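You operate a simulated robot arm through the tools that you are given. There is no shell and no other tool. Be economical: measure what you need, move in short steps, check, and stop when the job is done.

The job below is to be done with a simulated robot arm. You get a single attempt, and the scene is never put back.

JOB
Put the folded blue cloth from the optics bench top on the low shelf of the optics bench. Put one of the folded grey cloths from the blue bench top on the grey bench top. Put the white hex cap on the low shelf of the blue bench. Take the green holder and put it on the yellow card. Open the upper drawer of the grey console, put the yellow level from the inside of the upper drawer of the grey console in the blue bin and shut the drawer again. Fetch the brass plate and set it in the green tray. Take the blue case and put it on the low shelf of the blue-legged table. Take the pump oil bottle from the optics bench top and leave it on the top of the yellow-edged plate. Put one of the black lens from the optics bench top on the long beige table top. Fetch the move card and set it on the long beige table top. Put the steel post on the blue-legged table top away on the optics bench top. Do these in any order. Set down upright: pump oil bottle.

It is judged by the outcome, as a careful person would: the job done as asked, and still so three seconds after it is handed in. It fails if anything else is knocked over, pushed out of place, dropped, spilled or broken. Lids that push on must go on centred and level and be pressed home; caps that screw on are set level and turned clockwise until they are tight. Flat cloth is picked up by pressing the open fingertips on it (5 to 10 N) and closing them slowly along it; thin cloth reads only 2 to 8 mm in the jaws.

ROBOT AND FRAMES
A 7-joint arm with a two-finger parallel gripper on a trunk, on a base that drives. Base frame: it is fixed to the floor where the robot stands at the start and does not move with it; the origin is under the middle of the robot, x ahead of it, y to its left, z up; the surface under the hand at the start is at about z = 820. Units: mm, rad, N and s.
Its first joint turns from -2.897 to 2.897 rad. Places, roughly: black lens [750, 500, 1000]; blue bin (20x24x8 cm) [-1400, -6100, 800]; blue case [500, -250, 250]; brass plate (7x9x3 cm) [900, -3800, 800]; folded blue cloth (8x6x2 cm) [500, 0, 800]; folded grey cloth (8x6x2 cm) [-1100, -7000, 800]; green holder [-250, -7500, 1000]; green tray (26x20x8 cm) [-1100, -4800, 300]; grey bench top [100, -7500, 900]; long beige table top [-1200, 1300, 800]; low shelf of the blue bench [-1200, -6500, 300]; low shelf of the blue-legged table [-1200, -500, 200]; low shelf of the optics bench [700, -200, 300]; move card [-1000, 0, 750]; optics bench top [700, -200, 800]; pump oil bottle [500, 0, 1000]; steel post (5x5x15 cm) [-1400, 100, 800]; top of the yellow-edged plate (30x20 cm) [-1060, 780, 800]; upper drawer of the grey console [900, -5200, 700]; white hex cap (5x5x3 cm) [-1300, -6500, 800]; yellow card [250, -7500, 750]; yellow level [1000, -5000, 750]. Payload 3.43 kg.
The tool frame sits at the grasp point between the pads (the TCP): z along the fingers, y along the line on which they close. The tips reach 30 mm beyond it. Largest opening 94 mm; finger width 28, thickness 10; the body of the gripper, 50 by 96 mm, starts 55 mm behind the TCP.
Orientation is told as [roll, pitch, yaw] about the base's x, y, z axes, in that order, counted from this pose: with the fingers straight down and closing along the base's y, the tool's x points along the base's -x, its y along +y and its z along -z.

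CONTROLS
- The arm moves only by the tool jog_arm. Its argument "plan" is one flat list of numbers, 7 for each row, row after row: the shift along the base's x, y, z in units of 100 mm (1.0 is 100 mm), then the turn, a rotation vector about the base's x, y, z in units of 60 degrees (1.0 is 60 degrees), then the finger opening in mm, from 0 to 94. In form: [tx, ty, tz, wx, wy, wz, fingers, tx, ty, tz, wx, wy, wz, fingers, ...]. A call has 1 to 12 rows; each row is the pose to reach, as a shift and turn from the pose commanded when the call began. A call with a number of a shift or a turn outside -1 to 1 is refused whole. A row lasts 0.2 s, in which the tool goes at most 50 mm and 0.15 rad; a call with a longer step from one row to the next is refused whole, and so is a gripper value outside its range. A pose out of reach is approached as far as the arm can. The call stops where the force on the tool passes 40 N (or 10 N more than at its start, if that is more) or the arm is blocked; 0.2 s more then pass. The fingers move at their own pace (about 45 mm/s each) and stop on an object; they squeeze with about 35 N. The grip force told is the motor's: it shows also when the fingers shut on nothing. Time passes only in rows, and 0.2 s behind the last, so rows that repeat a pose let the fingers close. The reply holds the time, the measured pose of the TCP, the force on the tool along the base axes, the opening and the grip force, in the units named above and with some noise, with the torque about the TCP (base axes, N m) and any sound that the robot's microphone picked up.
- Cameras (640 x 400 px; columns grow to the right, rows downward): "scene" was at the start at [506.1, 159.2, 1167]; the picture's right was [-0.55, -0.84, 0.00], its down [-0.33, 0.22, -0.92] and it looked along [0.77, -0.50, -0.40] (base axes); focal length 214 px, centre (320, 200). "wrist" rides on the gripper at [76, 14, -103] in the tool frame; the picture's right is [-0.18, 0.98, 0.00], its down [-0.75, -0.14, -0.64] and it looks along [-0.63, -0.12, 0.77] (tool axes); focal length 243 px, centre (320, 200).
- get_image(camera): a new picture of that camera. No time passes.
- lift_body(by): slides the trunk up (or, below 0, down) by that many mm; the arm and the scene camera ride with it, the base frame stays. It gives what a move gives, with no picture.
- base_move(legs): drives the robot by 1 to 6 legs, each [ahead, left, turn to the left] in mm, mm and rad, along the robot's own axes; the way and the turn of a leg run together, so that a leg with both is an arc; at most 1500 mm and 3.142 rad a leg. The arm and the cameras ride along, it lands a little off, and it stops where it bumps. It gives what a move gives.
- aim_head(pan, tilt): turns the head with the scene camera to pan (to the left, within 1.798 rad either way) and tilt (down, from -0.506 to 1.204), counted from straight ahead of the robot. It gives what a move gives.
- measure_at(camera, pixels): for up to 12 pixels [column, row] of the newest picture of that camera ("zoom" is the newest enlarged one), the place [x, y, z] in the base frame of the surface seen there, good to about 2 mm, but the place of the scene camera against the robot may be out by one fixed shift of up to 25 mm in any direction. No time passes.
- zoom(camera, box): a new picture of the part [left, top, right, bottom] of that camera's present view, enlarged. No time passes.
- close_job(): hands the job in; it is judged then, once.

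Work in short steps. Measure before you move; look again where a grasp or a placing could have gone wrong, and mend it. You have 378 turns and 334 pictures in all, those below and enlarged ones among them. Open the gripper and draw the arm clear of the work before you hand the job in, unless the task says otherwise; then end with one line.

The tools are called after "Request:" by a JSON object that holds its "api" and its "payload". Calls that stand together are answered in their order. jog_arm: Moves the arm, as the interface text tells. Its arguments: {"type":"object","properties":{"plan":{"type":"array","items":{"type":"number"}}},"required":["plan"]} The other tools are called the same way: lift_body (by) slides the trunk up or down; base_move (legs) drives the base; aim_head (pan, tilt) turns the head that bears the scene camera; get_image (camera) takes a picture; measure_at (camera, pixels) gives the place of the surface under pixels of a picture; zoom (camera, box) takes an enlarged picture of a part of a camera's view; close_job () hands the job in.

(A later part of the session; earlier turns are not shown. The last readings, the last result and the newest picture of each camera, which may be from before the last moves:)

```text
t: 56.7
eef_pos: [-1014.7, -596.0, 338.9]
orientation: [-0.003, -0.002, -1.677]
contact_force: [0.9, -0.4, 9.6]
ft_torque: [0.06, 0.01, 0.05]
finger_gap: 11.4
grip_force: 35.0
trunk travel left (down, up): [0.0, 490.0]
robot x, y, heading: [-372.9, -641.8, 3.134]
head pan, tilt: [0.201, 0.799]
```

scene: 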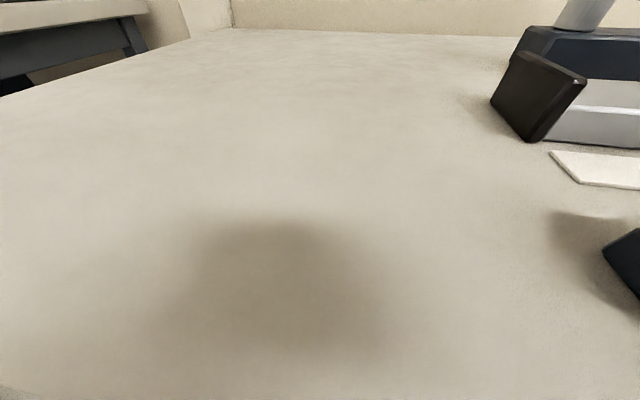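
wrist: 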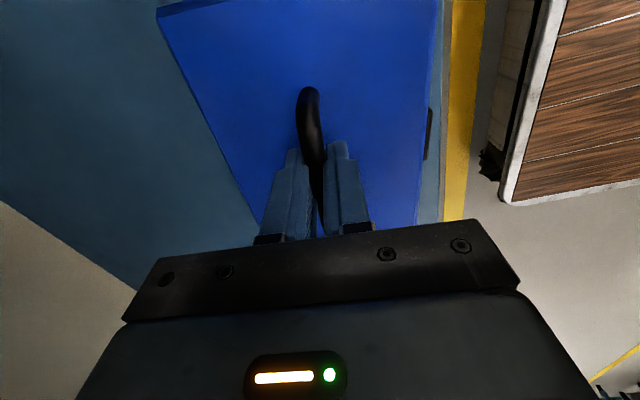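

Contact (force reversed to +9.6 N): the case rests. I open, rise and back out.

Request:
{"api": "jog_arm", "payload": {"plan": [0, 0, 0.01, 0, 0, 0, 40, 0, 0, 0.01, 0, 0, 0, 60, 0, 0, 0.2, 0, 0, 0, 60, 0, 0, 0.5, 0, 0, 0, 60]}}

Request:
{"api": "get_image", "payload": {"camera": "wrist"}}

Request:
{"api": "base_move", "payload": {"legs": [[-240, 0, 0]]}}

Request:
{"api": "aim_head", "payload": {"pan": -0.5, "tilt": 0.5}}

Request:
{"api": "get_image", "payload": {"camera": "scene"}}

```text
t: 57.7
eef_pos: [-1013.2, -595.9, 387.8]
orientation: [-0.001, -0.002, -1.679]
contact_force: [0.1, -0.2, -0.2]
ft_torque: [-0.01, -0.02, -0.02]
finger_gap: 60.2
grip_force: 0.1
trunk travel left (down, up): [0.0, 490.0]
robot x, y, heading: [-371.9, -642.0, 3.136]
head pan, tilt: [0.201, 0.799]
```

```text
303 pictures are left
```

wrist: 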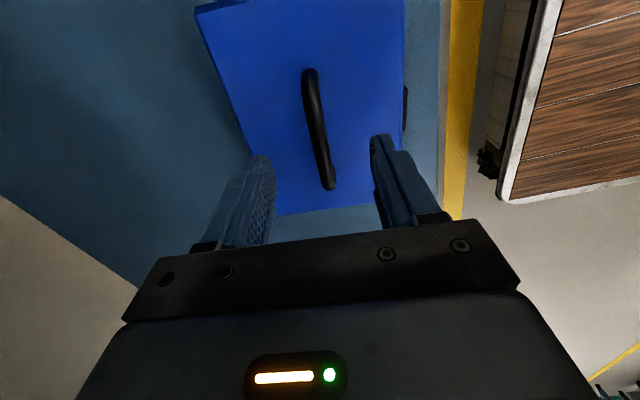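

```text
t: 59.5
eef_pos: [-771.9, -595.3, 388.5]
orientation: [-0.001, -0.003, -1.678]
contact_force: [-0.5, 0.4, 0.6]
ft_torque: [0.01, 0.02, 0.02]
finger_gap: 59.9
grip_force: 0.1
trunk travel left (down, up): [0.0, 490.0]
robot x, y, heading: [-133.4, -644.3, 3.131]
head pan, tilt: [0.201, 0.799]
```

```text
t: 60.6
eef_pos: [-770.6, -595.9, 388.5]
orientation: [-0.001, -0.001, -1.678]
contact_force: [1.3, -0.4, 0.1]
ft_torque: [-0.02, 0.02, 0.02]
finger_gap: 60.0
grip_force: 0.1
trunk travel left (down, up): [0.0, 490.0]
robot x, y, heading: [-130.4, -641.3, 3.134]
head pan, tilt: [-0.499, 0.499]
```

```text
302 pictures are left
```

scene: 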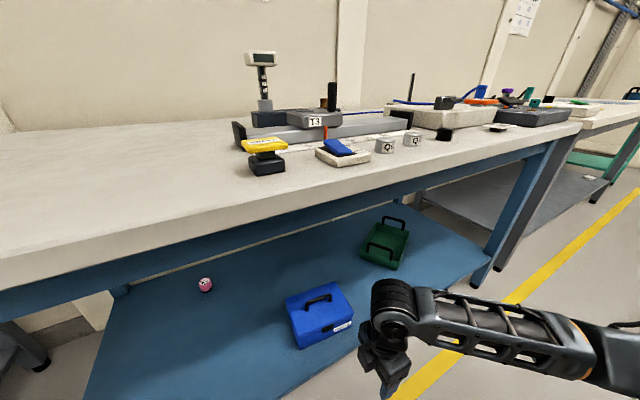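

The case sits on the shelf. Next, raise up: back off, lift trunk and arm, and strafe toward the steel post / move card (y≈50).

Request:
{"api": "base_move", "payload": {"legs": [[-100, -300, 0], [0, -350, 0]]}}

Request:
{"api": "lift_body", "payload": {"by": 300}}

Request:
{"api": "jog_arm", "payload": {"plan": [0, 0, 0.5, 0, 0, 0, 94, 0, 0, 1, 0, 0, 0, 94]}}

Request:
{"api": "jog_arm", "payload": {"plan": [0, 0, 0.5, 0, 0, 0, 94, 0, 0, 1, 0, 0, 0, 94]}}

Request:
{"api": "jog_arm", "payload": {"plan": [0, 0, 0.5, 0, 0, 0, 94, 0, 0, 1, 0, 0, 0, 94]}}

Request:
{"api": "aim_head", "payload": {"pan": 0.0, "tilt": 0.7}}

Request:
{"api": "get_image", "payload": {"camera": "scene"}}

Request:
{"api": "get_image", "payload": {"camera": "wrist"}}

```text
t: 64.6
eef_pos: [-665.4, 45.1, 387.5]
orientation: [0.002, -0.001, -1.677]
contact_force: [-0.4, 0.5, -0.1]
ft_torque: [-0.05, 0.0, 0.0]
finger_gap: 60.0
grip_force: 0.1
trunk travel left (down, up): [0.0, 490.0]
robot x, y, heading: [-18.5, 5.3, 3.135]
head pan, tilt: [-0.499, 0.499]
```

```text
t: 67.6
eef_pos: [-665.0, 44.6, 687.6]
orientation: [0.0, -0.002, -1.678]
contact_force: [0.4, -0.1, -0.8]
ft_torque: [0.02, 0.03, 0.02]
finger_gap: 60.1
grip_force: 0.1
trunk travel left (down, up): [-300.0, 190.0]
robot x, y, heading: [-23.4, 2.5, 3.137]
head pan, tilt: [-0.499, 0.499]
```

```text
t: 68.2
eef_pos: [-662.6, 46.9, 789.7]
orientation: [0.0, -0.001, -1.679]
contact_force: [0.0, -0.1, -0.4]
ft_torque: [0.0, 0.03, 0.03]
finger_gap: 93.8
grip_force: 0.1
trunk travel left (down, up): [-300.0, 190.0]
robot x, y, heading: [-24.4, -0.2, 3.13]
head pan, tilt: [-0.499, 0.499]
```

```text
t: 68.8
eef_pos: [-664.8, 45.3, 890.0]
orientation: [0.001, -0.003, -1.677]
contact_force: [0.3, 0.3, -0.4]
ft_torque: [-0.02, -0.01, -0.01]
finger_gap: 94.0
grip_force: 0.1
trunk travel left (down, up): [-300.0, 190.0]
robot x, y, heading: [-25.8, -3.9, 3.133]
head pan, tilt: [-0.499, 0.499]
```

```text
t: 69.4
eef_pos: [-663.2, 47.3, 989.0]
orientation: [0.0, 0.001, -1.678]
contact_force: [0.1, 0.6, 0.6]
ft_torque: [-0.03, 0.01, 0.0]
finger_gap: 93.7
grip_force: 0.1
trunk travel left (down, up): [-300.0, 190.0]
robot x, y, heading: [-24.5, 2.8, 3.133]
head pan, tilt: [-0.499, 0.499]
```

```text
t: 70.3
eef_pos: [-663.9, 48.0, 987.1]
orientation: [0.0, -0.002, -1.677]
contact_force: [0.0, 0.3, 0.5]
ft_torque: [0.03, 0.05, -0.02]
finger_gap: 93.9
grip_force: 0.0
trunk travel left (down, up): [-300.0, 190.0]
robot x, y, heading: [-24.4, 1.0, 3.136]
head pan, tilt: [0.0, 0.7]
```

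```text
301 pictures are left
```

scene: 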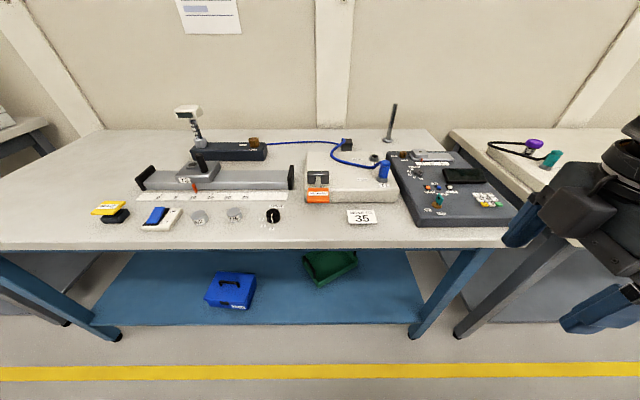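

```text
300 pictures are left
```

wrist: 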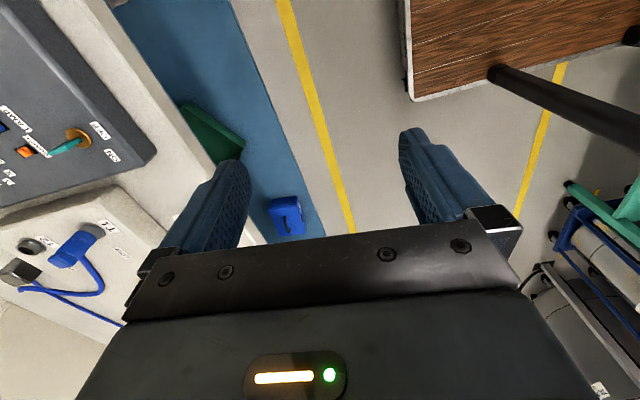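

Steel post appears at (391,122), a white card "35" at (362,217). Zoom to inspect.

Request:
{"api": "zoom", "payload": {"camera": "scene", "box": [250, 90, 530, 240]}}

Request:
{"api": "measure_at", "payload": {"camera": "scene", "pixels": [[394, 107], [388, 138], [362, 217], [350, 212], [374, 211], [350, 222], [376, 222], [420, 225], [365, 195], [350, 240], [433, 137]]}}

```text
2.29 times, centred on (390, 165) of scene
```

zoom: 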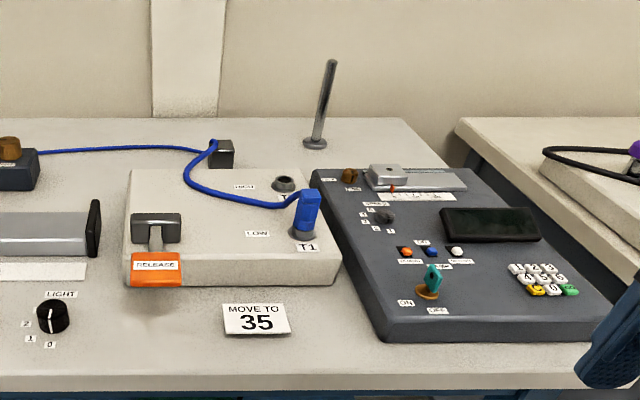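

```text
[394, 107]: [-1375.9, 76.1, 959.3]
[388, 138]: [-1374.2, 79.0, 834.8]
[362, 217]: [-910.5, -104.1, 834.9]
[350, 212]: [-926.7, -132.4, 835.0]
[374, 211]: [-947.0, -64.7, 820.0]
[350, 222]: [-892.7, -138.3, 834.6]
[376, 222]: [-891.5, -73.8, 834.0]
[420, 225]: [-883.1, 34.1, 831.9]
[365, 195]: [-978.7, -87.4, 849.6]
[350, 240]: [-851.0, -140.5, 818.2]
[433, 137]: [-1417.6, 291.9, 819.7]
```

The move card is a ~15 mm thick slab centred ≈(-903,-104,815); the post stands at ≈(-1367,79), top z≈940. First the card: drive over it and align the hand's yaw.

Request:
{"api": "base_move", "payload": {"legs": [[240, 151, 0]]}}

Request:
{"api": "jog_arm", "payload": {"plan": [0, 0, -0.3, 0, 0, 0.1, 80, 0, 0, -0.5, 0, 0, 0.1, 80]}}

Request:
{"api": "get_image", "payload": {"camera": "wrist"}}

```text
t: 72.2
eef_pos: [-903.6, -97.2, 987.5]
orientation: [-0.001, -0.001, -1.679]
contact_force: [0.0, -0.2, 0.3]
ft_torque: [0.0, -0.02, 0.01]
finger_gap: 93.9
grip_force: 0.1
trunk travel left (down, up): [-300.0, 190.0]
robot x, y, heading: [-263.9, -146.1, 3.128]
head pan, tilt: [0.0, 0.7]
```

```text
t: 72.8
eef_pos: [-904.6, -97.4, 938.3]
orientation: [0.0, -0.002, -1.573]
contact_force: [0.6, 0.2, 0.0]
ft_torque: [0.02, -0.01, 0.02]
finger_gap: 79.8
grip_force: 0.1
trunk travel left (down, up): [-300.0, 190.0]
robot x, y, heading: [-261.8, -146.8, 3.135]
head pan, tilt: [0.0, 0.7]
```

```text
298 pictures are left
```

wrist: 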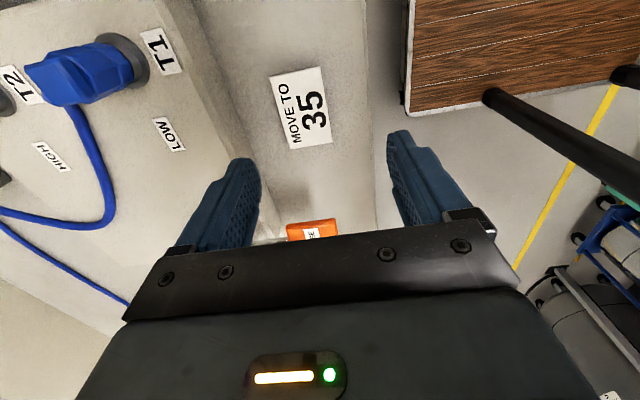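

Request:
{"api": "measure_at", "payload": {"camera": "wrist", "pixels": [[270, 79], [318, 68], [333, 139], [290, 150], [302, 110], [350, 120], [215, 130], [310, 235], [250, 170], [385, 150]]}}

Request:
{"api": "zoom", "payload": {"camera": "wrist", "box": [220, 40, 400, 250]}}

```text
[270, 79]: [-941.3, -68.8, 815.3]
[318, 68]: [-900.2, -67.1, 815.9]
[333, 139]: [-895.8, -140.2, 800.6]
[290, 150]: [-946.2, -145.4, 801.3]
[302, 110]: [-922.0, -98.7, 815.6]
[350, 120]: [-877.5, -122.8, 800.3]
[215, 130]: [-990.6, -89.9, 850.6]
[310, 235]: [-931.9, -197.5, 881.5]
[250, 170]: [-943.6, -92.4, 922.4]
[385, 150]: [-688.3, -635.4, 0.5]
```

```text
1.90 times, centred on (310, 145) of wrist
```

zoom: 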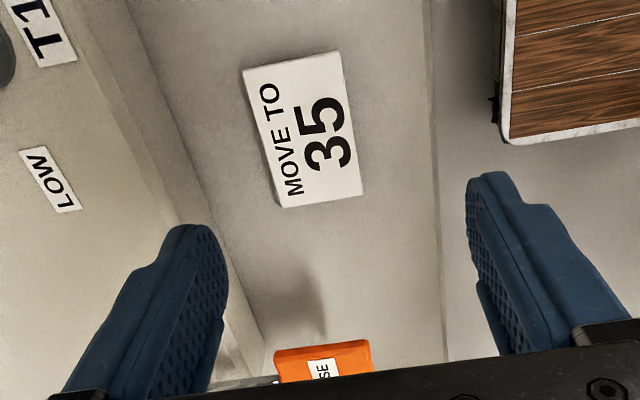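

Card centre (-921,-104), 42×72 mm. I shift over it with 64 mm opening, descend so the tips are ~3 mm off the table, and close.

Request:
{"api": "jog_arm", "payload": {"plan": [-0.165, -0.065, -0.2, 0, 0, 0, 64, -0.165, -0.065, -0.6, 0, 0, 0, 64, -0.165, -0.065, -0.8, 0, 0, 0, 64]}}

Request:
{"api": "jog_arm", "payload": {"plan": [0, 0, -0.24, 0, 0, 0, 64, 0, 0, -0.24, 0, 0, 0, 40, 0, 0, -0.24, 0, 0, 0, 20, 0, 0, -0.24, 0, 0, 0, 0, 0, 0, -0.24, 0, 0, 0, 0]}}

```text
t: 73.7
eef_pos: [-920.6, -102.7, 859.1]
orientation: [-0.001, -0.002, -1.576]
contact_force: [0.5, 0.6, 0.2]
ft_torque: [-0.02, -0.03, 0.0]
finger_gap: 63.8
grip_force: 0.1
trunk travel left (down, up): [-300.0, 190.0]
robot x, y, heading: [-263.9, -144.5, 3.131]
head pan, tilt: [0.0, 0.7]
```

```text
t: 74.8
eef_pos: [-919.5, -104.3, 835.0]
orientation: [0.001, -0.002, -1.573]
contact_force: [-0.4, 0.3, -0.3]
ft_torque: [-0.01, -0.03, -0.01]
finger_gap: 43.7
grip_force: 34.6
trunk travel left (down, up): [-300.0, 190.0]
robot x, y, heading: [-261.6, -141.0, 3.125]
head pan, tilt: [0.0, 0.7]
```

Card gripped (43.7 mm). Lift, back off, and strafe toward the beige table for a look.

Request:
{"api": "jog_arm", "payload": {"plan": [0, 0, 0.5, 0, 0, 0, 0, 0, 0, 1, 0, 0, 0, 0]}}

Request:
{"api": "base_move", "payload": {"legs": [[-230, 0, 0], [0, -950, 0]]}}

Request:
{"api": "get_image", "payload": {"camera": "scene"}}

Request:
{"api": "get_image", "payload": {"camera": "wrist"}}

```text
t: 75.5
eef_pos: [-921.9, -103.4, 935.8]
orientation: [0.002, 0.002, -1.575]
contact_force: [-0.1, 0.4, 0.4]
ft_torque: [0.01, 0.0, -0.02]
finger_gap: 43.6
grip_force: 34.4
trunk travel left (down, up): [-300.0, 190.0]
robot x, y, heading: [-261.9, -148.7, 3.133]
head pan, tilt: [0.0, 0.7]
```

```text
t: 81.7
eef_pos: [-681.4, 824.5, 934.5]
orientation: [-0.001, -0.001, -1.572]
contact_force: [-0.2, -0.1, -0.3]
ft_torque: [-0.04, -0.03, -0.01]
finger_gap: 43.6
grip_force: 35.4
trunk travel left (down, up): [-300.0, 190.0]
robot x, y, heading: [-21.5, 782.6, 3.134]
head pan, tilt: [0.0, 0.7]
```

```text
296 pictures are left
```

scene: 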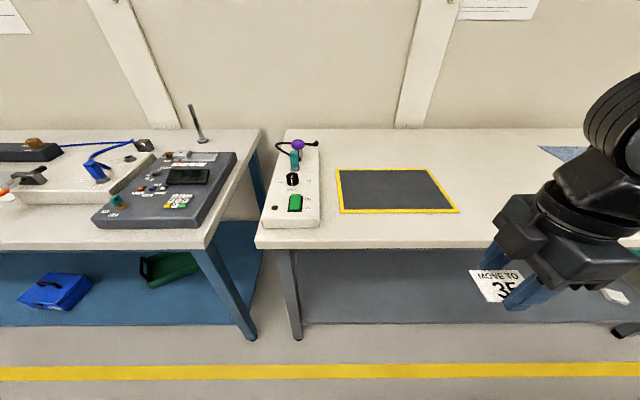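

```text
295 pictures are left
```

wrist: 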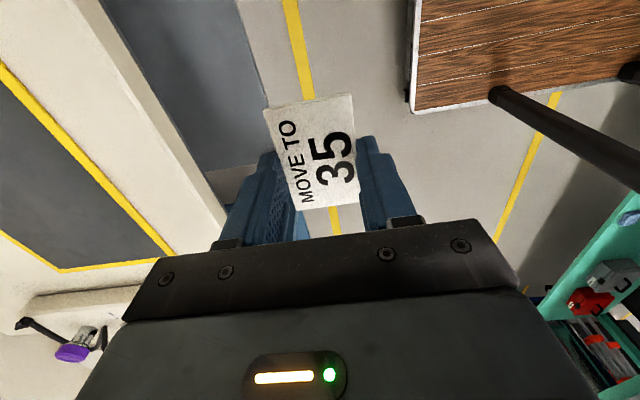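

Beige table: yellow-edged plate at (395,190); clear top right of it. Measure.

Request:
{"api": "measure_at", "payload": {"camera": "scene", "pixels": [[336, 170], [342, 214], [459, 212], [430, 169], [480, 200], [480, 225], [545, 150], [480, 160], [395, 190], [470, 246], [320, 200]]}}

Request:
{"api": "measure_at", "payload": {"camera": "wrist", "pixels": [[70, 230], [60, 268], [170, 260], [70, 145], [100, 130], [210, 210], [40, 120]]}}

```text
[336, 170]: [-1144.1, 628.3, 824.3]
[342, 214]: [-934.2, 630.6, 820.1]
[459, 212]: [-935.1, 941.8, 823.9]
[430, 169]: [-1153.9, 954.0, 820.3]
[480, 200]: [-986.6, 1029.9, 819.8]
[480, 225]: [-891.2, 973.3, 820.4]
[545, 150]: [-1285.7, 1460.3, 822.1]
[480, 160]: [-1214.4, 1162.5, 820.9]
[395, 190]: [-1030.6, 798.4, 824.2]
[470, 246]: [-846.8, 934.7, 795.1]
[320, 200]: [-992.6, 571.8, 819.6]
```

```text
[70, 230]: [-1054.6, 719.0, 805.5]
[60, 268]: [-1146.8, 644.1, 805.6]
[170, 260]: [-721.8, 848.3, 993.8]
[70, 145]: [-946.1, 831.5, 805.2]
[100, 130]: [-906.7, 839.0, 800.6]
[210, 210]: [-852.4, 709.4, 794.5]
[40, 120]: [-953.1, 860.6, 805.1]
```

Plate spans x -1145..-935, y 630..942, top z 805. I place the card at ≈(-950,1060).

Request:
{"api": "base_move", "payload": {"legs": [[0, -235, 0], [270, 0, 0]]}}

Request:
{"api": "get_image", "payload": {"camera": "scene"}}

Request:
{"api": "get_image", "payload": {"camera": "wrist"}}

```text
t: 84.9
eef_pos: [-947.5, 1060.6, 934.6]
orientation: [0.0, -0.003, -1.573]
contact_force: [-0.6, -0.9, -0.7]
ft_torque: [0.0, -0.02, 0.01]
finger_gap: 43.6
grip_force: 34.8
trunk travel left (down, up): [-300.0, 190.0]
robot x, y, heading: [-288.0, 1020.4, 3.132]
head pan, tilt: [0.0, 0.7]
```

```text
294 pictures are left
```

scene: 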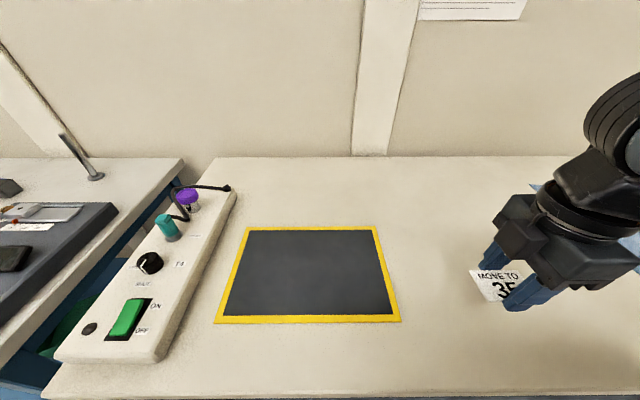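

```text
293 pictures are left
```

wrist: 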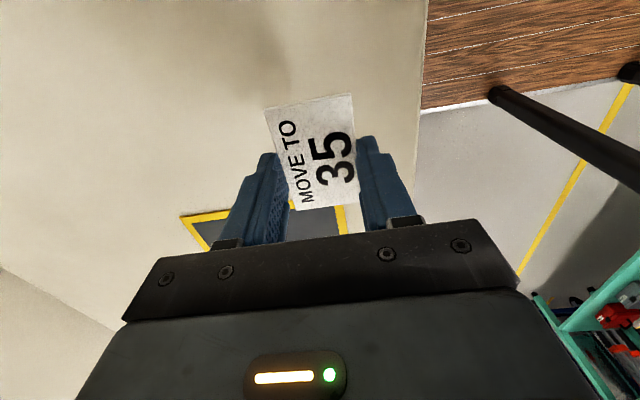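

Clear surface below. Lower to TCP z≈836, release and rise.

Request:
{"api": "jog_arm", "payload": {"plan": [0, 0, -0.5, 0, 0, 0, 0, 0, 0, -0.85, 0, 0, 0, 0, 0, 0, -0.985, 0, 0, 0, 0, 0, 0, -0.985, 0, 0, 0, 64, 0, 0, -0.985, 0, 0, 0, 64, 0, 0, -0.6, 0, 0, 0, 64, 0, 0, -0.2, 0, 0, 0, 64]}}

Request:
{"api": "get_image", "payload": {"camera": "wrist"}}

```text
t: 86.5
eef_pos: [-948.5, 1063.2, 913.8]
orientation: [-0.001, -0.001, -1.574]
contact_force: [0.3, -0.1, 0.5]
ft_torque: [-0.02, 0.02, 0.01]
finger_gap: 64.0
grip_force: 0.1
trunk travel left (down, up): [-300.0, 190.0]
robot x, y, heading: [-288.9, 1015.1, 3.127]
head pan, tilt: [0.0, 0.7]
```

```text
292 pictures are left
```

wrist: 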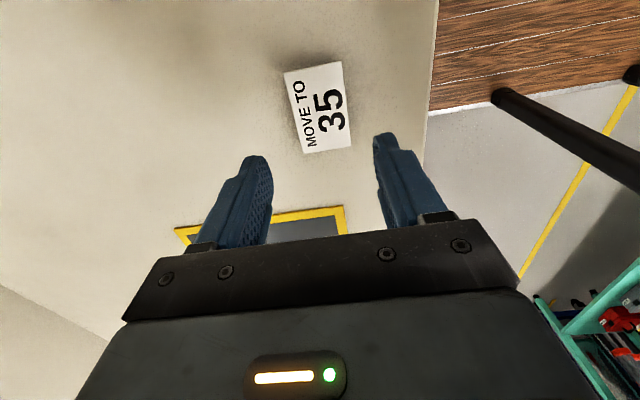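

Card is set down. Next the post: back off, strafe to y≈79, raise to z≈1010 and go forward over the table.

Request:
{"api": "base_move", "payload": {"legs": [[-250, 0, 0], [0, 985, 0]]}}

Request:
{"api": "jog_arm", "payload": {"plan": [-0.4, 0, 0.4, 0, 0, 0, 60, -0.8, 0, 0.8, 0, 0, 0, 60, -1, 0, 1, 0, 0, 0, 60]}}

Request:
{"api": "jog_arm", "payload": {"plan": [-0.5, 0, 0, 0, 0, 0, 60, -1, 0, 0, 0, 0, 0, 60]}}

Request:
{"api": "base_move", "payload": {"legs": [[410, 0, 0]]}}

Request:
{"api": "get_image", "payload": {"camera": "wrist"}}

Request:
{"api": "get_image", "payload": {"camera": "scene"}}

```text
t: 93.1
eef_pos: [-705.9, 79.1, 914.5]
orientation: [-0.001, -0.003, -1.577]
contact_force: [-0.4, -0.2, -1.1]
ft_torque: [0.03, 0.01, 0.0]
finger_gap: 64.3
grip_force: 0.1
trunk travel left (down, up): [-300.0, 190.0]
robot x, y, heading: [-48.1, 29.9, 3.126]
head pan, tilt: [0.0, 0.7]
```

```text
refused: row 1 steps farther than a row can; nothing moved
```

```text
t: 93.7
eef_pos: [-807.6, 78.4, 915.0]
orientation: [0.0, -0.003, -1.579]
contact_force: [0.4, 0.3, 1.0]
ft_torque: [-0.04, -0.02, 0.01]
finger_gap: 60.2
grip_force: 0.0
trunk travel left (down, up): [-300.0, 190.0]
robot x, y, heading: [-47.6, 29.7, 3.126]
head pan, tilt: [0.0, 0.7]
```

```text
t: 96.2
eef_pos: [-1213.6, 82.4, 915.2]
orientation: [-0.001, -0.003, -1.576]
contact_force: [0.1, 0.3, 0.5]
ft_torque: [0.0, 0.0, -0.01]
finger_gap: 60.0
grip_force: 0.0
trunk travel left (down, up): [-300.0, 190.0]
robot x, y, heading: [-451.9, 33.4, 3.129]
head pan, tilt: [0.0, 0.7]
```

```text
291 pictures are left
```

wrist: 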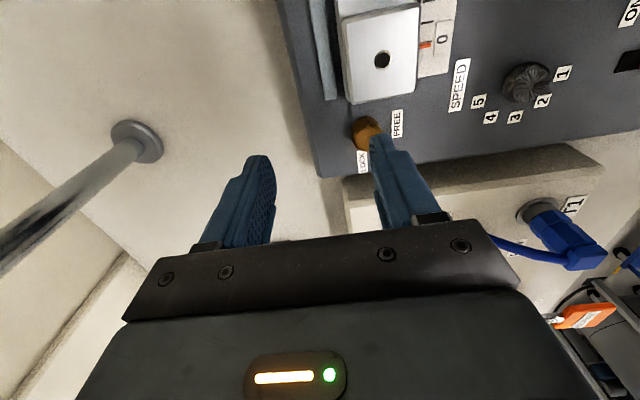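

```text
290 pictures are left
```

scene: 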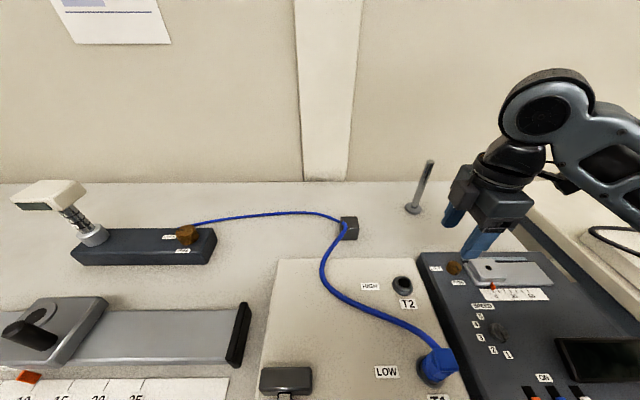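

The diagonal step was refused, but the path was clear. I raise 100 mm and measure the post.

Request:
{"api": "measure_at", "payload": {"camera": "wrist", "pixels": [[138, 140], [148, 130], [115, 145], [60, 205], [10, 245]]}}

Request:
{"api": "measure_at", "payload": {"camera": "scene", "pixels": [[430, 163], [420, 195], [413, 209]]}}

Request:
{"api": "jog_arm", "payload": {"plan": [0, 0, 0.5, 0, 0, 0, 60, 0, 0, 1, 0, 0, 0, 60]}}

Request:
{"api": "get_image", "payload": {"camera": "wrist"}}

```text
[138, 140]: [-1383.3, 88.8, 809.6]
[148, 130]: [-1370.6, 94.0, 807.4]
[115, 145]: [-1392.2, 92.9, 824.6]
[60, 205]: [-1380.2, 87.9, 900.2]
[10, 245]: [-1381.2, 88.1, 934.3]
```

```text
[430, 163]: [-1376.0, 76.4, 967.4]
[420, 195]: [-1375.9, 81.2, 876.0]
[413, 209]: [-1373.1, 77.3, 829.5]
```

```text
t: 96.8
eef_pos: [-1213.3, 78.5, 1013.8]
orientation: [0.001, 0.0, -1.575]
contact_force: [-0.4, 0.6, 0.4]
ft_torque: [-0.01, -0.01, -0.07]
finger_gap: 60.0
grip_force: 0.0
trunk travel left (down, up): [-300.0, 190.0]
robot x, y, heading: [-457.6, 37.0, 3.13]
head pan, tilt: [0.0, 0.7]
```

```text
289 pictures are left
```

wrist: 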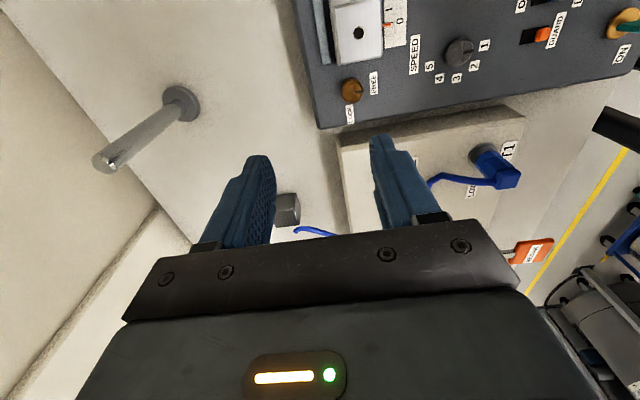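

Request:
{"api": "measure_at", "payload": {"camera": "wrist", "pixels": [[102, 162], [108, 160], [140, 140], [183, 103], [165, 95], [193, 112]]}}

```text
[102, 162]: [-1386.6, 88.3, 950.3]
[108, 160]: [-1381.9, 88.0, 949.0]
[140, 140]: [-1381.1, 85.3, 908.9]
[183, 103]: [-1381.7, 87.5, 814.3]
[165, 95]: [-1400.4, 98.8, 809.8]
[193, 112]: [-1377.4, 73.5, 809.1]
```

Post axis ≈(-1385,86), top z 950. I extend the arm over it (tips at 984), then check.

Request:
{"api": "jog_arm", "payload": {"plan": [-0.45, 0.07, 0, 0, 0, 0, 60, -0.9, 0.07, 0, 0, 0, 0, 60]}}

Request:
{"api": "jog_arm", "payload": {"plan": [-0.4, 0, 0, 0, 0, 0, 60, -0.82, 0, 0, 0, 0, 0, 60]}}

Request:
{"api": "get_image", "payload": {"camera": "wrist"}}

```text
t: 97.4
eef_pos: [-1303.3, 87.6, 1016.7]
orientation: [0.001, -0.004, -1.576]
contact_force: [0.2, 0.0, 0.7]
ft_torque: [0.02, -0.01, -0.01]
finger_gap: 60.0
grip_force: 0.0
trunk travel left (down, up): [-300.0, 190.0]
robot x, y, heading: [-454.5, 37.3, 3.128]
head pan, tilt: [0.0, 0.7]
```

```text
t: 98.0
eef_pos: [-1385.6, 88.6, 1014.0]
orientation: [0.0, -0.002, -1.574]
contact_force: [0.6, -0.4, -0.9]
ft_torque: [-0.02, 0.04, -0.03]
finger_gap: 60.2
grip_force: 0.1
trunk travel left (down, up): [-300.0, 190.0]
robot x, y, heading: [-449.5, 36.4, 3.127]
head pan, tilt: [0.0, 0.7]
```

```text
288 pictures are left
```

wrist: 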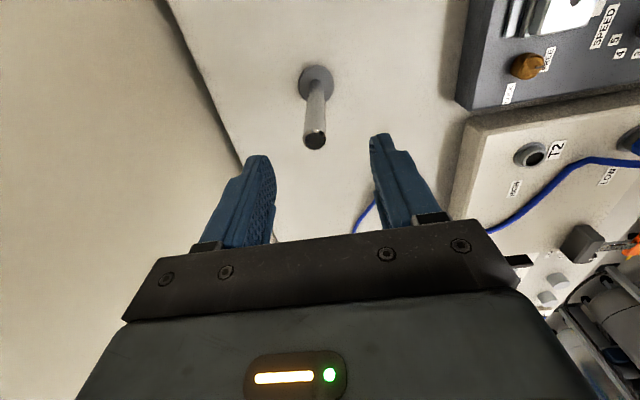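

Aligned. Descend 100 mm and close on the rod.

Request:
{"api": "jog_arm", "payload": {"plan": [0, -0.02, -0.5, 0, 0, 0, 60, 0, -0.02, -1, 0, 0, 0, 60, 0, -0.02, -1, 0, 0, 0, 30, 0, -0.02, -1, 0, 0, 0, 0, 0, -0.02, -1, 0, 0, 0, 0, 0, -0.02, -1, 0, 0, 0, 0]}}

Request:
{"api": "jog_arm", "payload": {"plan": [0, 0, 0.3, 0, 0, 0, 0, 0, 0, 0.6, 0, 0, 0, 0, 0, 0, 1.0, 0, 0, 0, 0]}}

Request:
{"api": "get_image", "payload": {"camera": "wrist"}}

```text
t: 99.4
eef_pos: [-1386.4, 85.4, 914.0]
orientation: [0.0, -0.002, -1.575]
contact_force: [-0.7, 0.4, -0.6]
ft_torque: [0.04, 0.0, 0.07]
finger_gap: 17.4
grip_force: 35.3
trunk travel left (down, up): [-300.0, 190.0]
robot x, y, heading: [-456.2, 36.7, 3.124]
head pan, tilt: [0.0, 0.7]
```

```text
t: 100.2
eef_pos: [-1386.5, 86.9, 1014.7]
orientation: [0.004, -0.002, -1.576]
contact_force: [-0.6, -0.2, -2.5]
ft_torque: [0.03, -0.01, 0.04]
finger_gap: 17.6
grip_force: 35.3
trunk travel left (down, up): [-300.0, 190.0]
robot x, y, heading: [-456.2, 41.0, 3.13]
head pan, tilt: [0.0, 0.7]
```

```text
287 pictures are left
```

wrist: 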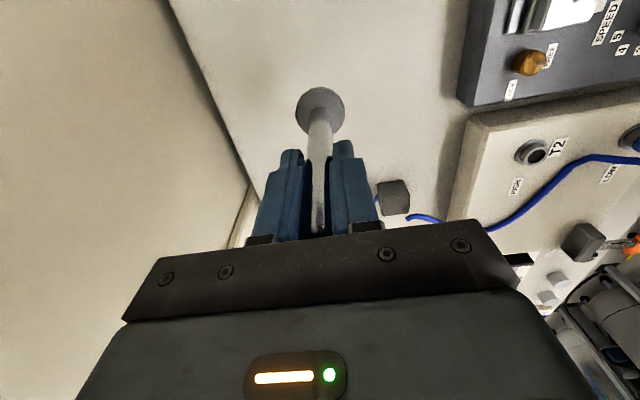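

Post is held. Lift trunk 60 mm, back to mid-aisle, retract the arm and turn around.

Request:
{"api": "lift_body", "payload": {"by": 60}}

Request:
{"api": "base_move", "payload": {"legs": [[-220, 0, 0]]}}

Request:
{"api": "jog_arm", "payload": {"plan": [0.48, 0, 0, 0, 0, 0, 0, 0.96, 0, 0, 0, 0, 0, 0]}}

Request:
{"api": "jog_arm", "payload": {"plan": [0.48, 0, 0, 0, 0, 0, 0, 0.96, 0, 0, 0, 0, 0, 0]}}

Request:
{"api": "jog_arm", "payload": {"plan": [0.48, 0, 0, 0, 0, 0, 0, 0.96, 0, 0, 0, 0, 0, 0]}}

Request:
{"api": "base_move", "payload": {"legs": [[0, 0, 1.5708], [0, 0, 1.5708]]}}

Request:
{"api": "aim_head", "payload": {"pan": 0.0, "tilt": 0.8}}

Request:
{"api": "get_image", "payload": {"camera": "scene"}}

Request:
{"api": "get_image", "payload": {"camera": "wrist"}}

```text
t: 101.2
eef_pos: [-1386.5, 87.2, 1074.9]
orientation: [-0.001, -0.002, -1.576]
contact_force: [0.6, 0.7, -1.0]
ft_torque: [0.01, -0.04, 0.03]
finger_gap: 17.7
grip_force: 35.4
trunk travel left (down, up): [-360.0, 130.0]
robot x, y, heading: [-453.7, 39.9, 3.132]
head pan, tilt: [0.0, 0.7]
```

```text
t: 102.9
eef_pos: [-1166.9, 85.9, 1075.3]
orientation: [0.0, -0.002, -1.576]
contact_force: [-0.1, 0.3, -1.1]
ft_torque: [0.01, 0.0, 0.03]
finger_gap: 17.8
grip_force: 35.0
trunk travel left (down, up): [-360.0, 130.0]
robot x, y, heading: [-229.2, 33.8, 3.129]
head pan, tilt: [0.0, 0.7]
```

```text
t: 103.5
eef_pos: [-1070.0, 86.3, 1073.7]
orientation: [0.002, 0.001, -1.579]
contact_force: [-0.2, 0.2, -2.2]
ft_torque: [0.03, -0.02, 0.01]
finger_gap: 17.5
grip_force: 35.1
trunk travel left (down, up): [-360.0, 130.0]
robot x, y, heading: [-233.9, 34.8, 3.126]
head pan, tilt: [0.0, 0.7]
```

```text
t: 104.1
eef_pos: [-974.3, 85.3, 1076.1]
orientation: [0.001, 0.001, -1.579]
contact_force: [-0.3, 0.2, -2.6]
ft_torque: [0.02, -0.01, 0.02]
finger_gap: 17.6
grip_force: 35.2
trunk travel left (down, up): [-360.0, 130.0]
robot x, y, heading: [-234.1, 33.4, 3.126]
head pan, tilt: [0.0, 0.7]
```

```text
t: 104.7
eef_pos: [-877.6, 84.5, 1074.3]
orientation: [0.001, 0.0, -1.578]
contact_force: [0.8, -0.4, -1.5]
ft_torque: [0.03, -0.02, -0.01]
finger_gap: 17.6
grip_force: 35.3
trunk travel left (down, up): [-360.0, 130.0]
robot x, y, heading: [-231.8, 36.8, 3.132]
head pan, tilt: [0.0, 0.7]
```

```text
t: 112.8
eef_pos: [411.2, -10.5, 1075.0]
orientation: [0.0, -0.002, 1.571]
contact_force: [1.0, 0.3, -2.3]
ft_torque: [0.01, 0.0, -0.03]
finger_gap: 17.6
grip_force: 35.3
trunk travel left (down, up): [-360.0, 130.0]
robot x, y, heading: [-231.6, 37.2, -0.005]
head pan, tilt: [0.0, 0.7]
```

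```text
t: 113.4
eef_pos: [412.0, -12.0, 1076.5]
orientation: [0.0, -0.002, 1.573]
contact_force: [-0.1, -0.1, -1.3]
ft_torque: [-0.02, -0.02, -0.01]
finger_gap: 17.8
grip_force: 35.3
trunk travel left (down, up): [-360.0, 130.0]
robot x, y, heading: [-232.0, 33.5, -0.007]
head pan, tilt: [0.0, 0.799]
```

```text
286 pictures are left
```

scene: 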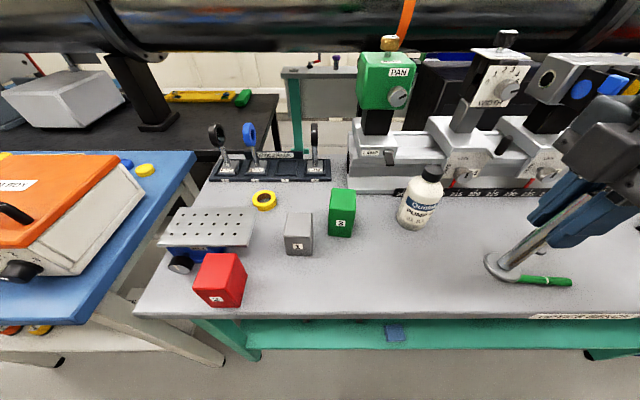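

```text
285 pictures are left
```

wrist: 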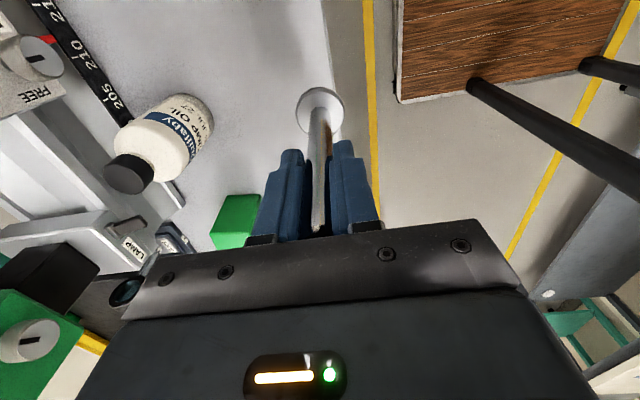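

I position the post over a free spot (475,-60), lower the trunk, then set it down gently.

Request:
{"api": "base_move", "payload": {"legs": [[63, -48, 0]]}}

Request:
{"api": "lift_body", "payload": {"by": -120}}

Request:
{"api": "get_image", "payload": {"camera": "wrist"}}

```text
t: 114.5
eef_pos: [473.9, -59.6, 1075.6]
orientation: [0.001, -0.002, 1.572]
contact_force: [-0.2, 1.3, -1.5]
ft_torque: [-0.03, 0.0, -0.04]
finger_gap: 17.7
grip_force: 35.0
trunk travel left (down, up): [-360.0, 130.0]
robot x, y, heading: [-171.4, -13.0, -0.006]
head pan, tilt: [0.0, 0.799]
```

```text
t: 116.0
eef_pos: [475.2, -59.6, 955.5]
orientation: [0.0, -0.001, 1.574]
contact_force: [0.7, 0.0, -2.0]
ft_torque: [0.0, 0.0, 0.03]
finger_gap: 17.6
grip_force: 35.3
trunk travel left (down, up): [-240.0, 250.0]
robot x, y, heading: [-175.5, -15.2, -0.008]
head pan, tilt: [0.0, 0.799]
```

```text
284 pictures are left
```

wrist: 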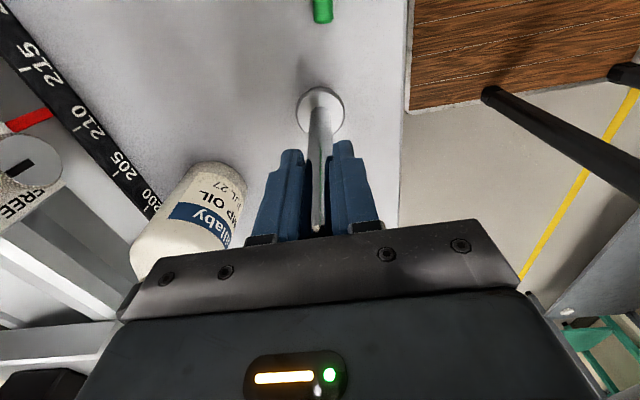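

Pen tip at (320,5) is clear of the base disc. Lower in small steps.

Request:
{"api": "jog_arm", "payload": {"plan": [0, 0, -0.12, 0, 0, 0, 0, 0, 0, -0.17, 0, 0, 0, 0, 0, 0, -0.2, 0, 0, 0, 0, 0, 0, -0.215, 0, 0, 0, 0]}}

```text
t: 117.0
eef_pos: [475.1, -60.3, 934.5]
orientation: [-0.001, -0.001, 1.571]
contact_force: [0.2, 0.0, -1.9]
ft_torque: [0.0, 0.0, 0.0]
finger_gap: 17.7
grip_force: 35.3
trunk travel left (down, up): [-240.0, 250.0]
robot x, y, heading: [-169.9, -14.5, -0.007]
head pan, tilt: [0.0, 0.799]
```

Request:
{"api": "jog_arm", "payload": {"plan": [0, 0, -0.01, 0, 0, 0, 0, 0, 0, -0.02, 0, 0, 0, 0, 0, 0, -0.03, 0, 0, 0, 0]}}

```text
t: 117.8
eef_pos: [474.3, -60.1, 934.1]
orientation: [-0.002, -0.001, 1.57]
contact_force: [1.0, -0.5, 31.0]
ft_torque: [0.05, 0.19, -0.01]
finger_gap: 17.7
grip_force: 34.4
trunk travel left (down, up): [-240.0, 250.0]
robot x, y, heading: [-174.6, -15.3, -0.006]
head pan, tilt: [0.0, 0.799]
```

Contact reached. Release and rise 60 mm, then check.

Request:
{"api": "jog_arm", "payload": {"plan": [0, 0, 0.015, 0, 0, 0, 0, 0, 0, 0.02, 0, 0, 0, 30, 0, 0, 0.02, 0, 0, 0, 50, 0, 0, 0.02, 0, 0, 0, 50, 0, 0, 0.5, 0, 0, 0, 50, 0, 0, 1, 0, 0, 0, 50]}}

Request:
{"api": "get_image", "payload": {"camera": "wrist"}}

```text
t: 119.2
eef_pos: [474.0, -61.2, 1032.4]
orientation: [0.002, -0.003, 1.573]
contact_force: [-0.3, 0.0, -0.6]
ft_torque: [0.02, 0.03, 0.0]
finger_gap: 49.9
grip_force: 0.1
trunk travel left (down, up): [-240.0, 250.0]
robot x, y, heading: [-169.7, -16.9, -0.003]
head pan, tilt: [0.0, 0.799]
```

```text
283 pictures are left
```

wrist: 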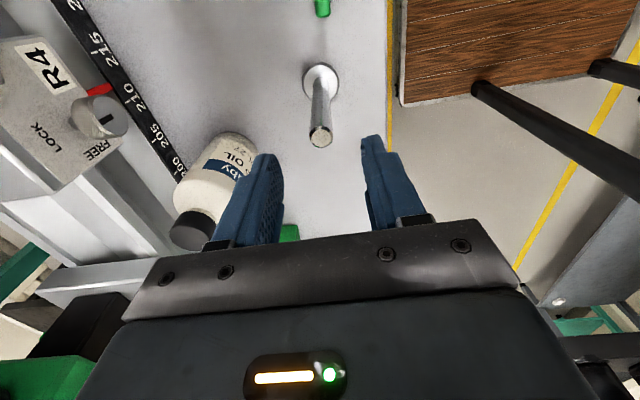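

The post stands upright. Now the bottle: I rotate the hand back to closing along y (above everything at tips z≈1002) and move over it.

Request:
{"api": "jog_arm", "payload": {"plan": [0, 0, 0.1, 0, 0, -0.13, 94, 0, 0, 0.2, 0, 0, -0.26, 94, 0, 0, 0.3, 0, 0, -0.39, 94, 0, 0, 0.3, 0, 0, -0.52, 94, 0, 0, 0.3, 0, 0, -0.65, 94, 0, 0, 0.3, 0, 0, -0.75, 94]}}

Request:
{"api": "jog_arm", "payload": {"plan": [0, 0, 0, 0, 0, -0.13, 94, 0, 0, 0, 0, 0, -0.26, 94, 0, 0, 0, 0, 0, -0.39, 94, 0, 0, 0, 0, 0, -0.52, 94, 0, 0, 0, 0, 0, -0.65, 94, 0, 0, 0, 0, 0, -0.75, 94]}}

Request:
{"api": "get_image", "payload": {"camera": "wrist"}}

Request:
{"api": "get_image", "payload": {"camera": "scene"}}

```text
t: 120.6
eef_pos: [474.3, -60.8, 1061.2]
orientation: [0.0, -0.003, 0.784]
contact_force: [0.5, 0.8, -0.2]
ft_torque: [0.02, 0.0, 0.02]
finger_gap: 94.1
grip_force: 0.0
trunk travel left (down, up): [-240.0, 250.0]
robot x, y, heading: [-171.4, -10.9, -0.002]
head pan, tilt: [0.0, 0.799]
```

```text
t: 122.0
eef_pos: [473.9, -60.1, 1061.8]
orientation: [-0.001, 0.0, -0.002]
contact_force: [-0.2, 0.3, 0.4]
ft_torque: [0.04, 0.0, 0.04]
finger_gap: 93.9
grip_force: 0.1
trunk travel left (down, up): [-240.0, 250.0]
robot x, y, heading: [-172.2, -15.7, -0.005]
head pan, tilt: [0.0, 0.799]
```

```text
282 pictures are left
```

wrist: 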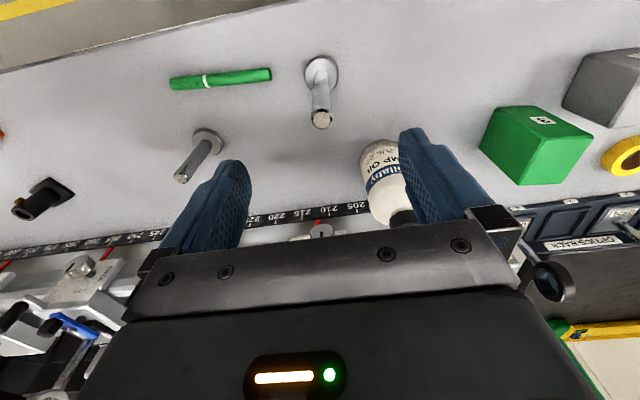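

```text
281 pictures are left
```

scene: 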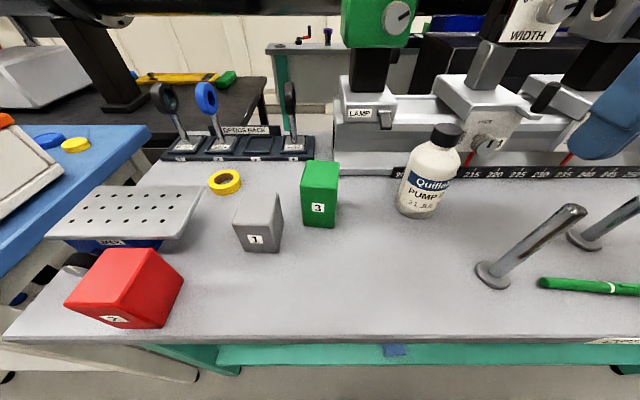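

Request:
{"api": "zoom", "payload": {"camera": "scene", "box": [370, 110, 500, 230]}}

```text
3.33 times, centred on (435, 170) of scene
```

zoom: 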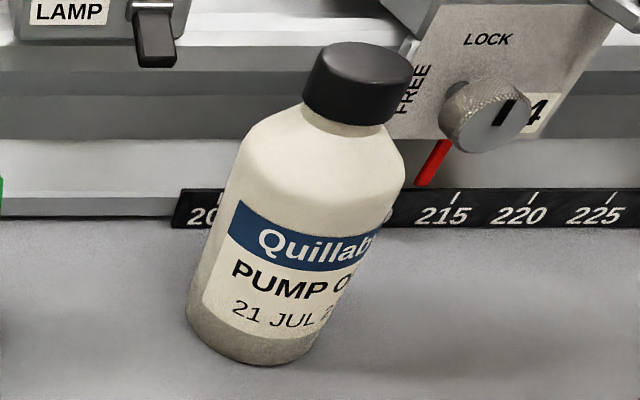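

Request:
{"api": "measure_at", "payload": {"camera": "zoom", "pixels": [[360, 60], [315, 58], [408, 70], [350, 115], [340, 132], [320, 155], [310, 190], [300, 240], [225, 200], [395, 195], [240, 350], [190, 205]]}}

```text
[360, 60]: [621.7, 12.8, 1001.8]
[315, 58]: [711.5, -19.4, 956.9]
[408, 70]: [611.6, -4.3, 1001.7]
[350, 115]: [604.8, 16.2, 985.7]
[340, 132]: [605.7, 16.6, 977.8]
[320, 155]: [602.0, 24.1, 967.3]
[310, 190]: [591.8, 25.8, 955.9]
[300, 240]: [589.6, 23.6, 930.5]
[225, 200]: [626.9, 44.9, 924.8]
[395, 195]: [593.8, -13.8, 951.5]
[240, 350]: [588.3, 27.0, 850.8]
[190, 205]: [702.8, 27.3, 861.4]
```

Bottle: r≈33, shoulder at true z≈928, cap top 982. I move over it (tips at 1031) and check alignment with both cameras.

Request:
{"api": "base_move", "payload": {"legs": [[140, 72, 0]]}}

Request:
{"api": "get_image", "payload": {"camera": "wrist"}}

Request:
{"api": "aim_head", "payload": {"pan": -0.4, "tilt": 0.5}}

Request:
{"api": "get_image", "payload": {"camera": "scene"}}

```text
t: 123.4
eef_pos: [615.0, 9.5, 1060.8]
orientation: [-0.001, -0.001, 0.001]
contact_force: [-0.1, -0.2, 0.9]
ft_torque: [-0.02, -0.02, 0.0]
finger_gap: 94.1
grip_force: 0.0
trunk travel left (down, up): [-240.0, 250.0]
robot x, y, heading: [-31.6, 57.6, -0.003]
head pan, tilt: [0.0, 0.799]
```

```text
279 pictures are left
```

wrist: 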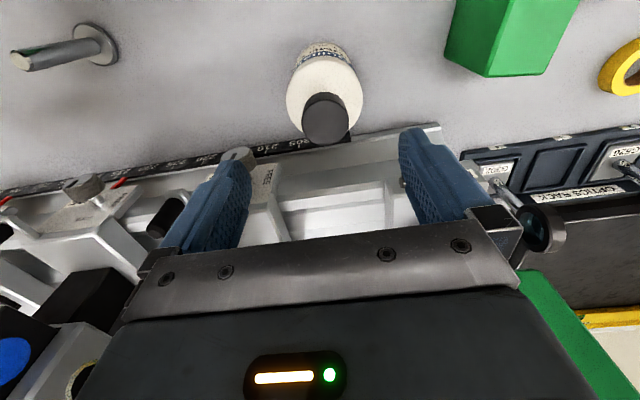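

```text
t: 124.2
eef_pos: [614.5, 11.0, 1061.5]
orientation: [0.0, -0.003, 0.001]
contact_force: [0.0, 0.7, -0.1]
ft_torque: [-0.02, 0.02, 0.04]
finger_gap: 94.2
grip_force: 0.1
trunk travel left (down, up): [-240.0, 250.0]
robot x, y, heading: [-36.1, 56.7, -0.009]
head pan, tilt: [-0.4, 0.499]
```

```text
278 pictures are left
```

scene: 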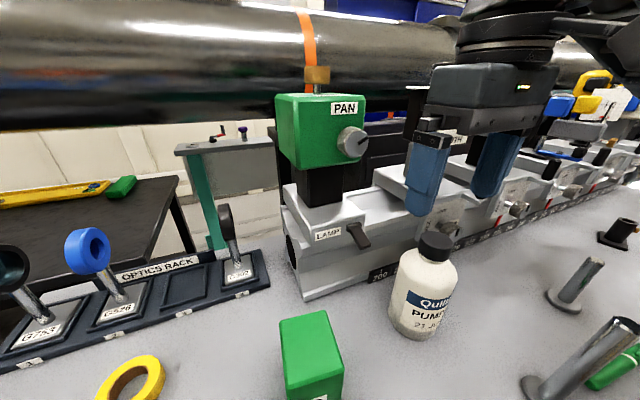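

Request:
{"api": "measure_at", "payload": {"camera": "wrist", "pixels": [[325, 128], [303, 117], [347, 117], [325, 138], [325, 93], [288, 100], [362, 98]]}}

Request:
{"api": "measure_at", "payload": {"camera": "scene", "pixels": [[400, 60], [350, 140], [420, 20], [300, 110], [330, 70], [360, 230]]}}

```text
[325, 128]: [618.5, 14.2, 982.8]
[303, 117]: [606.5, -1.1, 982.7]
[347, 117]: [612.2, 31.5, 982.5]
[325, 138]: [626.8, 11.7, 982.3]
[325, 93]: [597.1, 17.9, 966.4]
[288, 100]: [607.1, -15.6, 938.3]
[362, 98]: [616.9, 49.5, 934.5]
```

```text
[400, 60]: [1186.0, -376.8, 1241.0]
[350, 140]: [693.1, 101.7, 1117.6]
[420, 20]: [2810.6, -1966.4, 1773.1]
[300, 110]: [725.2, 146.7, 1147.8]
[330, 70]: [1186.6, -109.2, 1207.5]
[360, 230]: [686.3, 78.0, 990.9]
```

Bottle centre (614,15.5). I shift y +5 and descend to z≈932 in two steps, then close.

Request:
{"api": "jog_arm", "payload": {"plan": [0, 0.05, -0.4, 0, 0, 0, 94, 0, 0.05, -0.8, 0, 0, 0, 94]}}

Request:
{"api": "jog_arm", "payload": {"plan": [0, 0, -0.3, 0, 0, 0, 94, 0, 0, -0.48, 0, 0, 0, 94, 0, 0, -0.48, 0, 0, 0, 60, 0, 0, -0.48, 0, 0, 0, 40, 0, 0, -0.48, 0, 0, 0, 20, 0, 0, -0.48, 0, 0, 0, 20]}}

Request:
{"api": "get_image", "payload": {"camera": "wrist"}}

```text
t: 124.8
eef_pos: [615.7, 17.3, 981.3]
orientation: [-0.001, -0.003, 0.001]
contact_force: [0.4, -0.5, -0.4]
ft_torque: [0.0, -0.02, 0.0]
finger_gap: 93.9
grip_force: 0.2
trunk travel left (down, up): [-240.0, 250.0]
robot x, y, heading: [-29.2, 60.3, -0.004]
head pan, tilt: [-0.4, 0.499]
```

```text
t: 126.2
eef_pos: [615.4, 16.7, 932.1]
orientation: [0.001, -0.001, 0.002]
contact_force: [0.9, -1.0, -0.5]
ft_torque: [-0.02, -0.1, 0.0]
finger_gap: 71.9
grip_force: 35.0
trunk travel left (down, up): [-240.0, 250.0]
robot x, y, heading: [-31.2, 55.0, -0.003]
head pan, tilt: [-0.4, 0.499]
```

```text
277 pictures are left
```

wrist: 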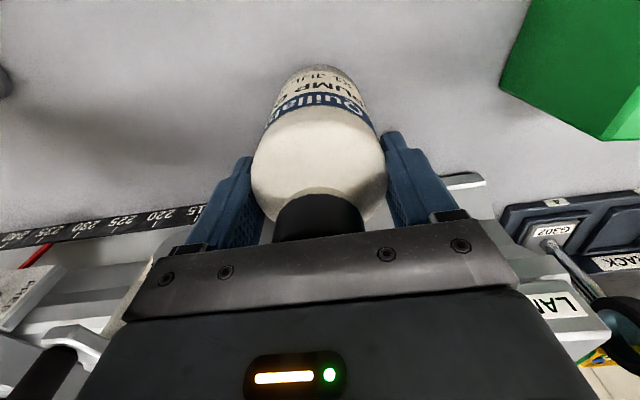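

Gripped (71.9). I lift the trunk 170 mm, check, and back out to mid-aisle.

Request:
{"api": "lift_body", "payload": {"by": 170}}

Request:
{"api": "base_move", "payload": {"legs": [[-210, 0, 0]]}}

Request:
{"api": "get_image", "payload": {"camera": "wrist"}}

```text
t: 128.2
eef_pos: [616.3, 15.9, 1102.0]
orientation: [0.001, -0.002, 0.001]
contact_force: [-0.2, 0.2, -4.8]
ft_torque: [0.03, 0.0, -0.01]
finger_gap: 71.4
grip_force: 34.8
trunk travel left (down, up): [-410.0, 80.0]
robot x, y, heading: [-31.8, 56.8, -0.003]
head pan, tilt: [-0.4, 0.499]
```

```text
t: 129.8
eef_pos: [404.4, 15.0, 1102.0]
orientation: [-0.001, 0.001, 0.0]
contact_force: [-0.2, 0.0, -4.9]
ft_torque: [-0.01, -0.03, 0.02]
finger_gap: 71.5
grip_force: 34.7
trunk travel left (down, up): [-410.0, 80.0]
robot x, y, heading: [-240.3, 59.2, -0.011]
head pan, tilt: [-0.4, 0.499]
```

```text
276 pictures are left
```

wrist: 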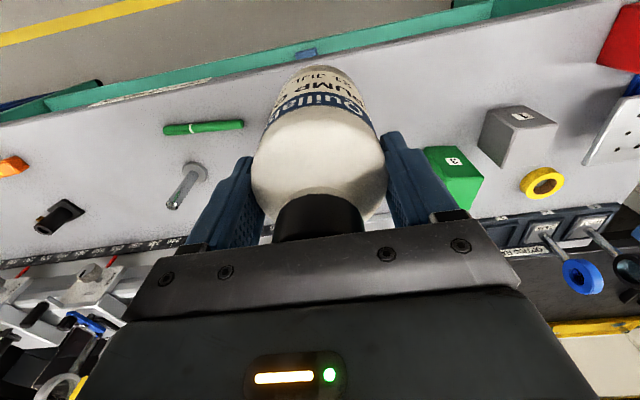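

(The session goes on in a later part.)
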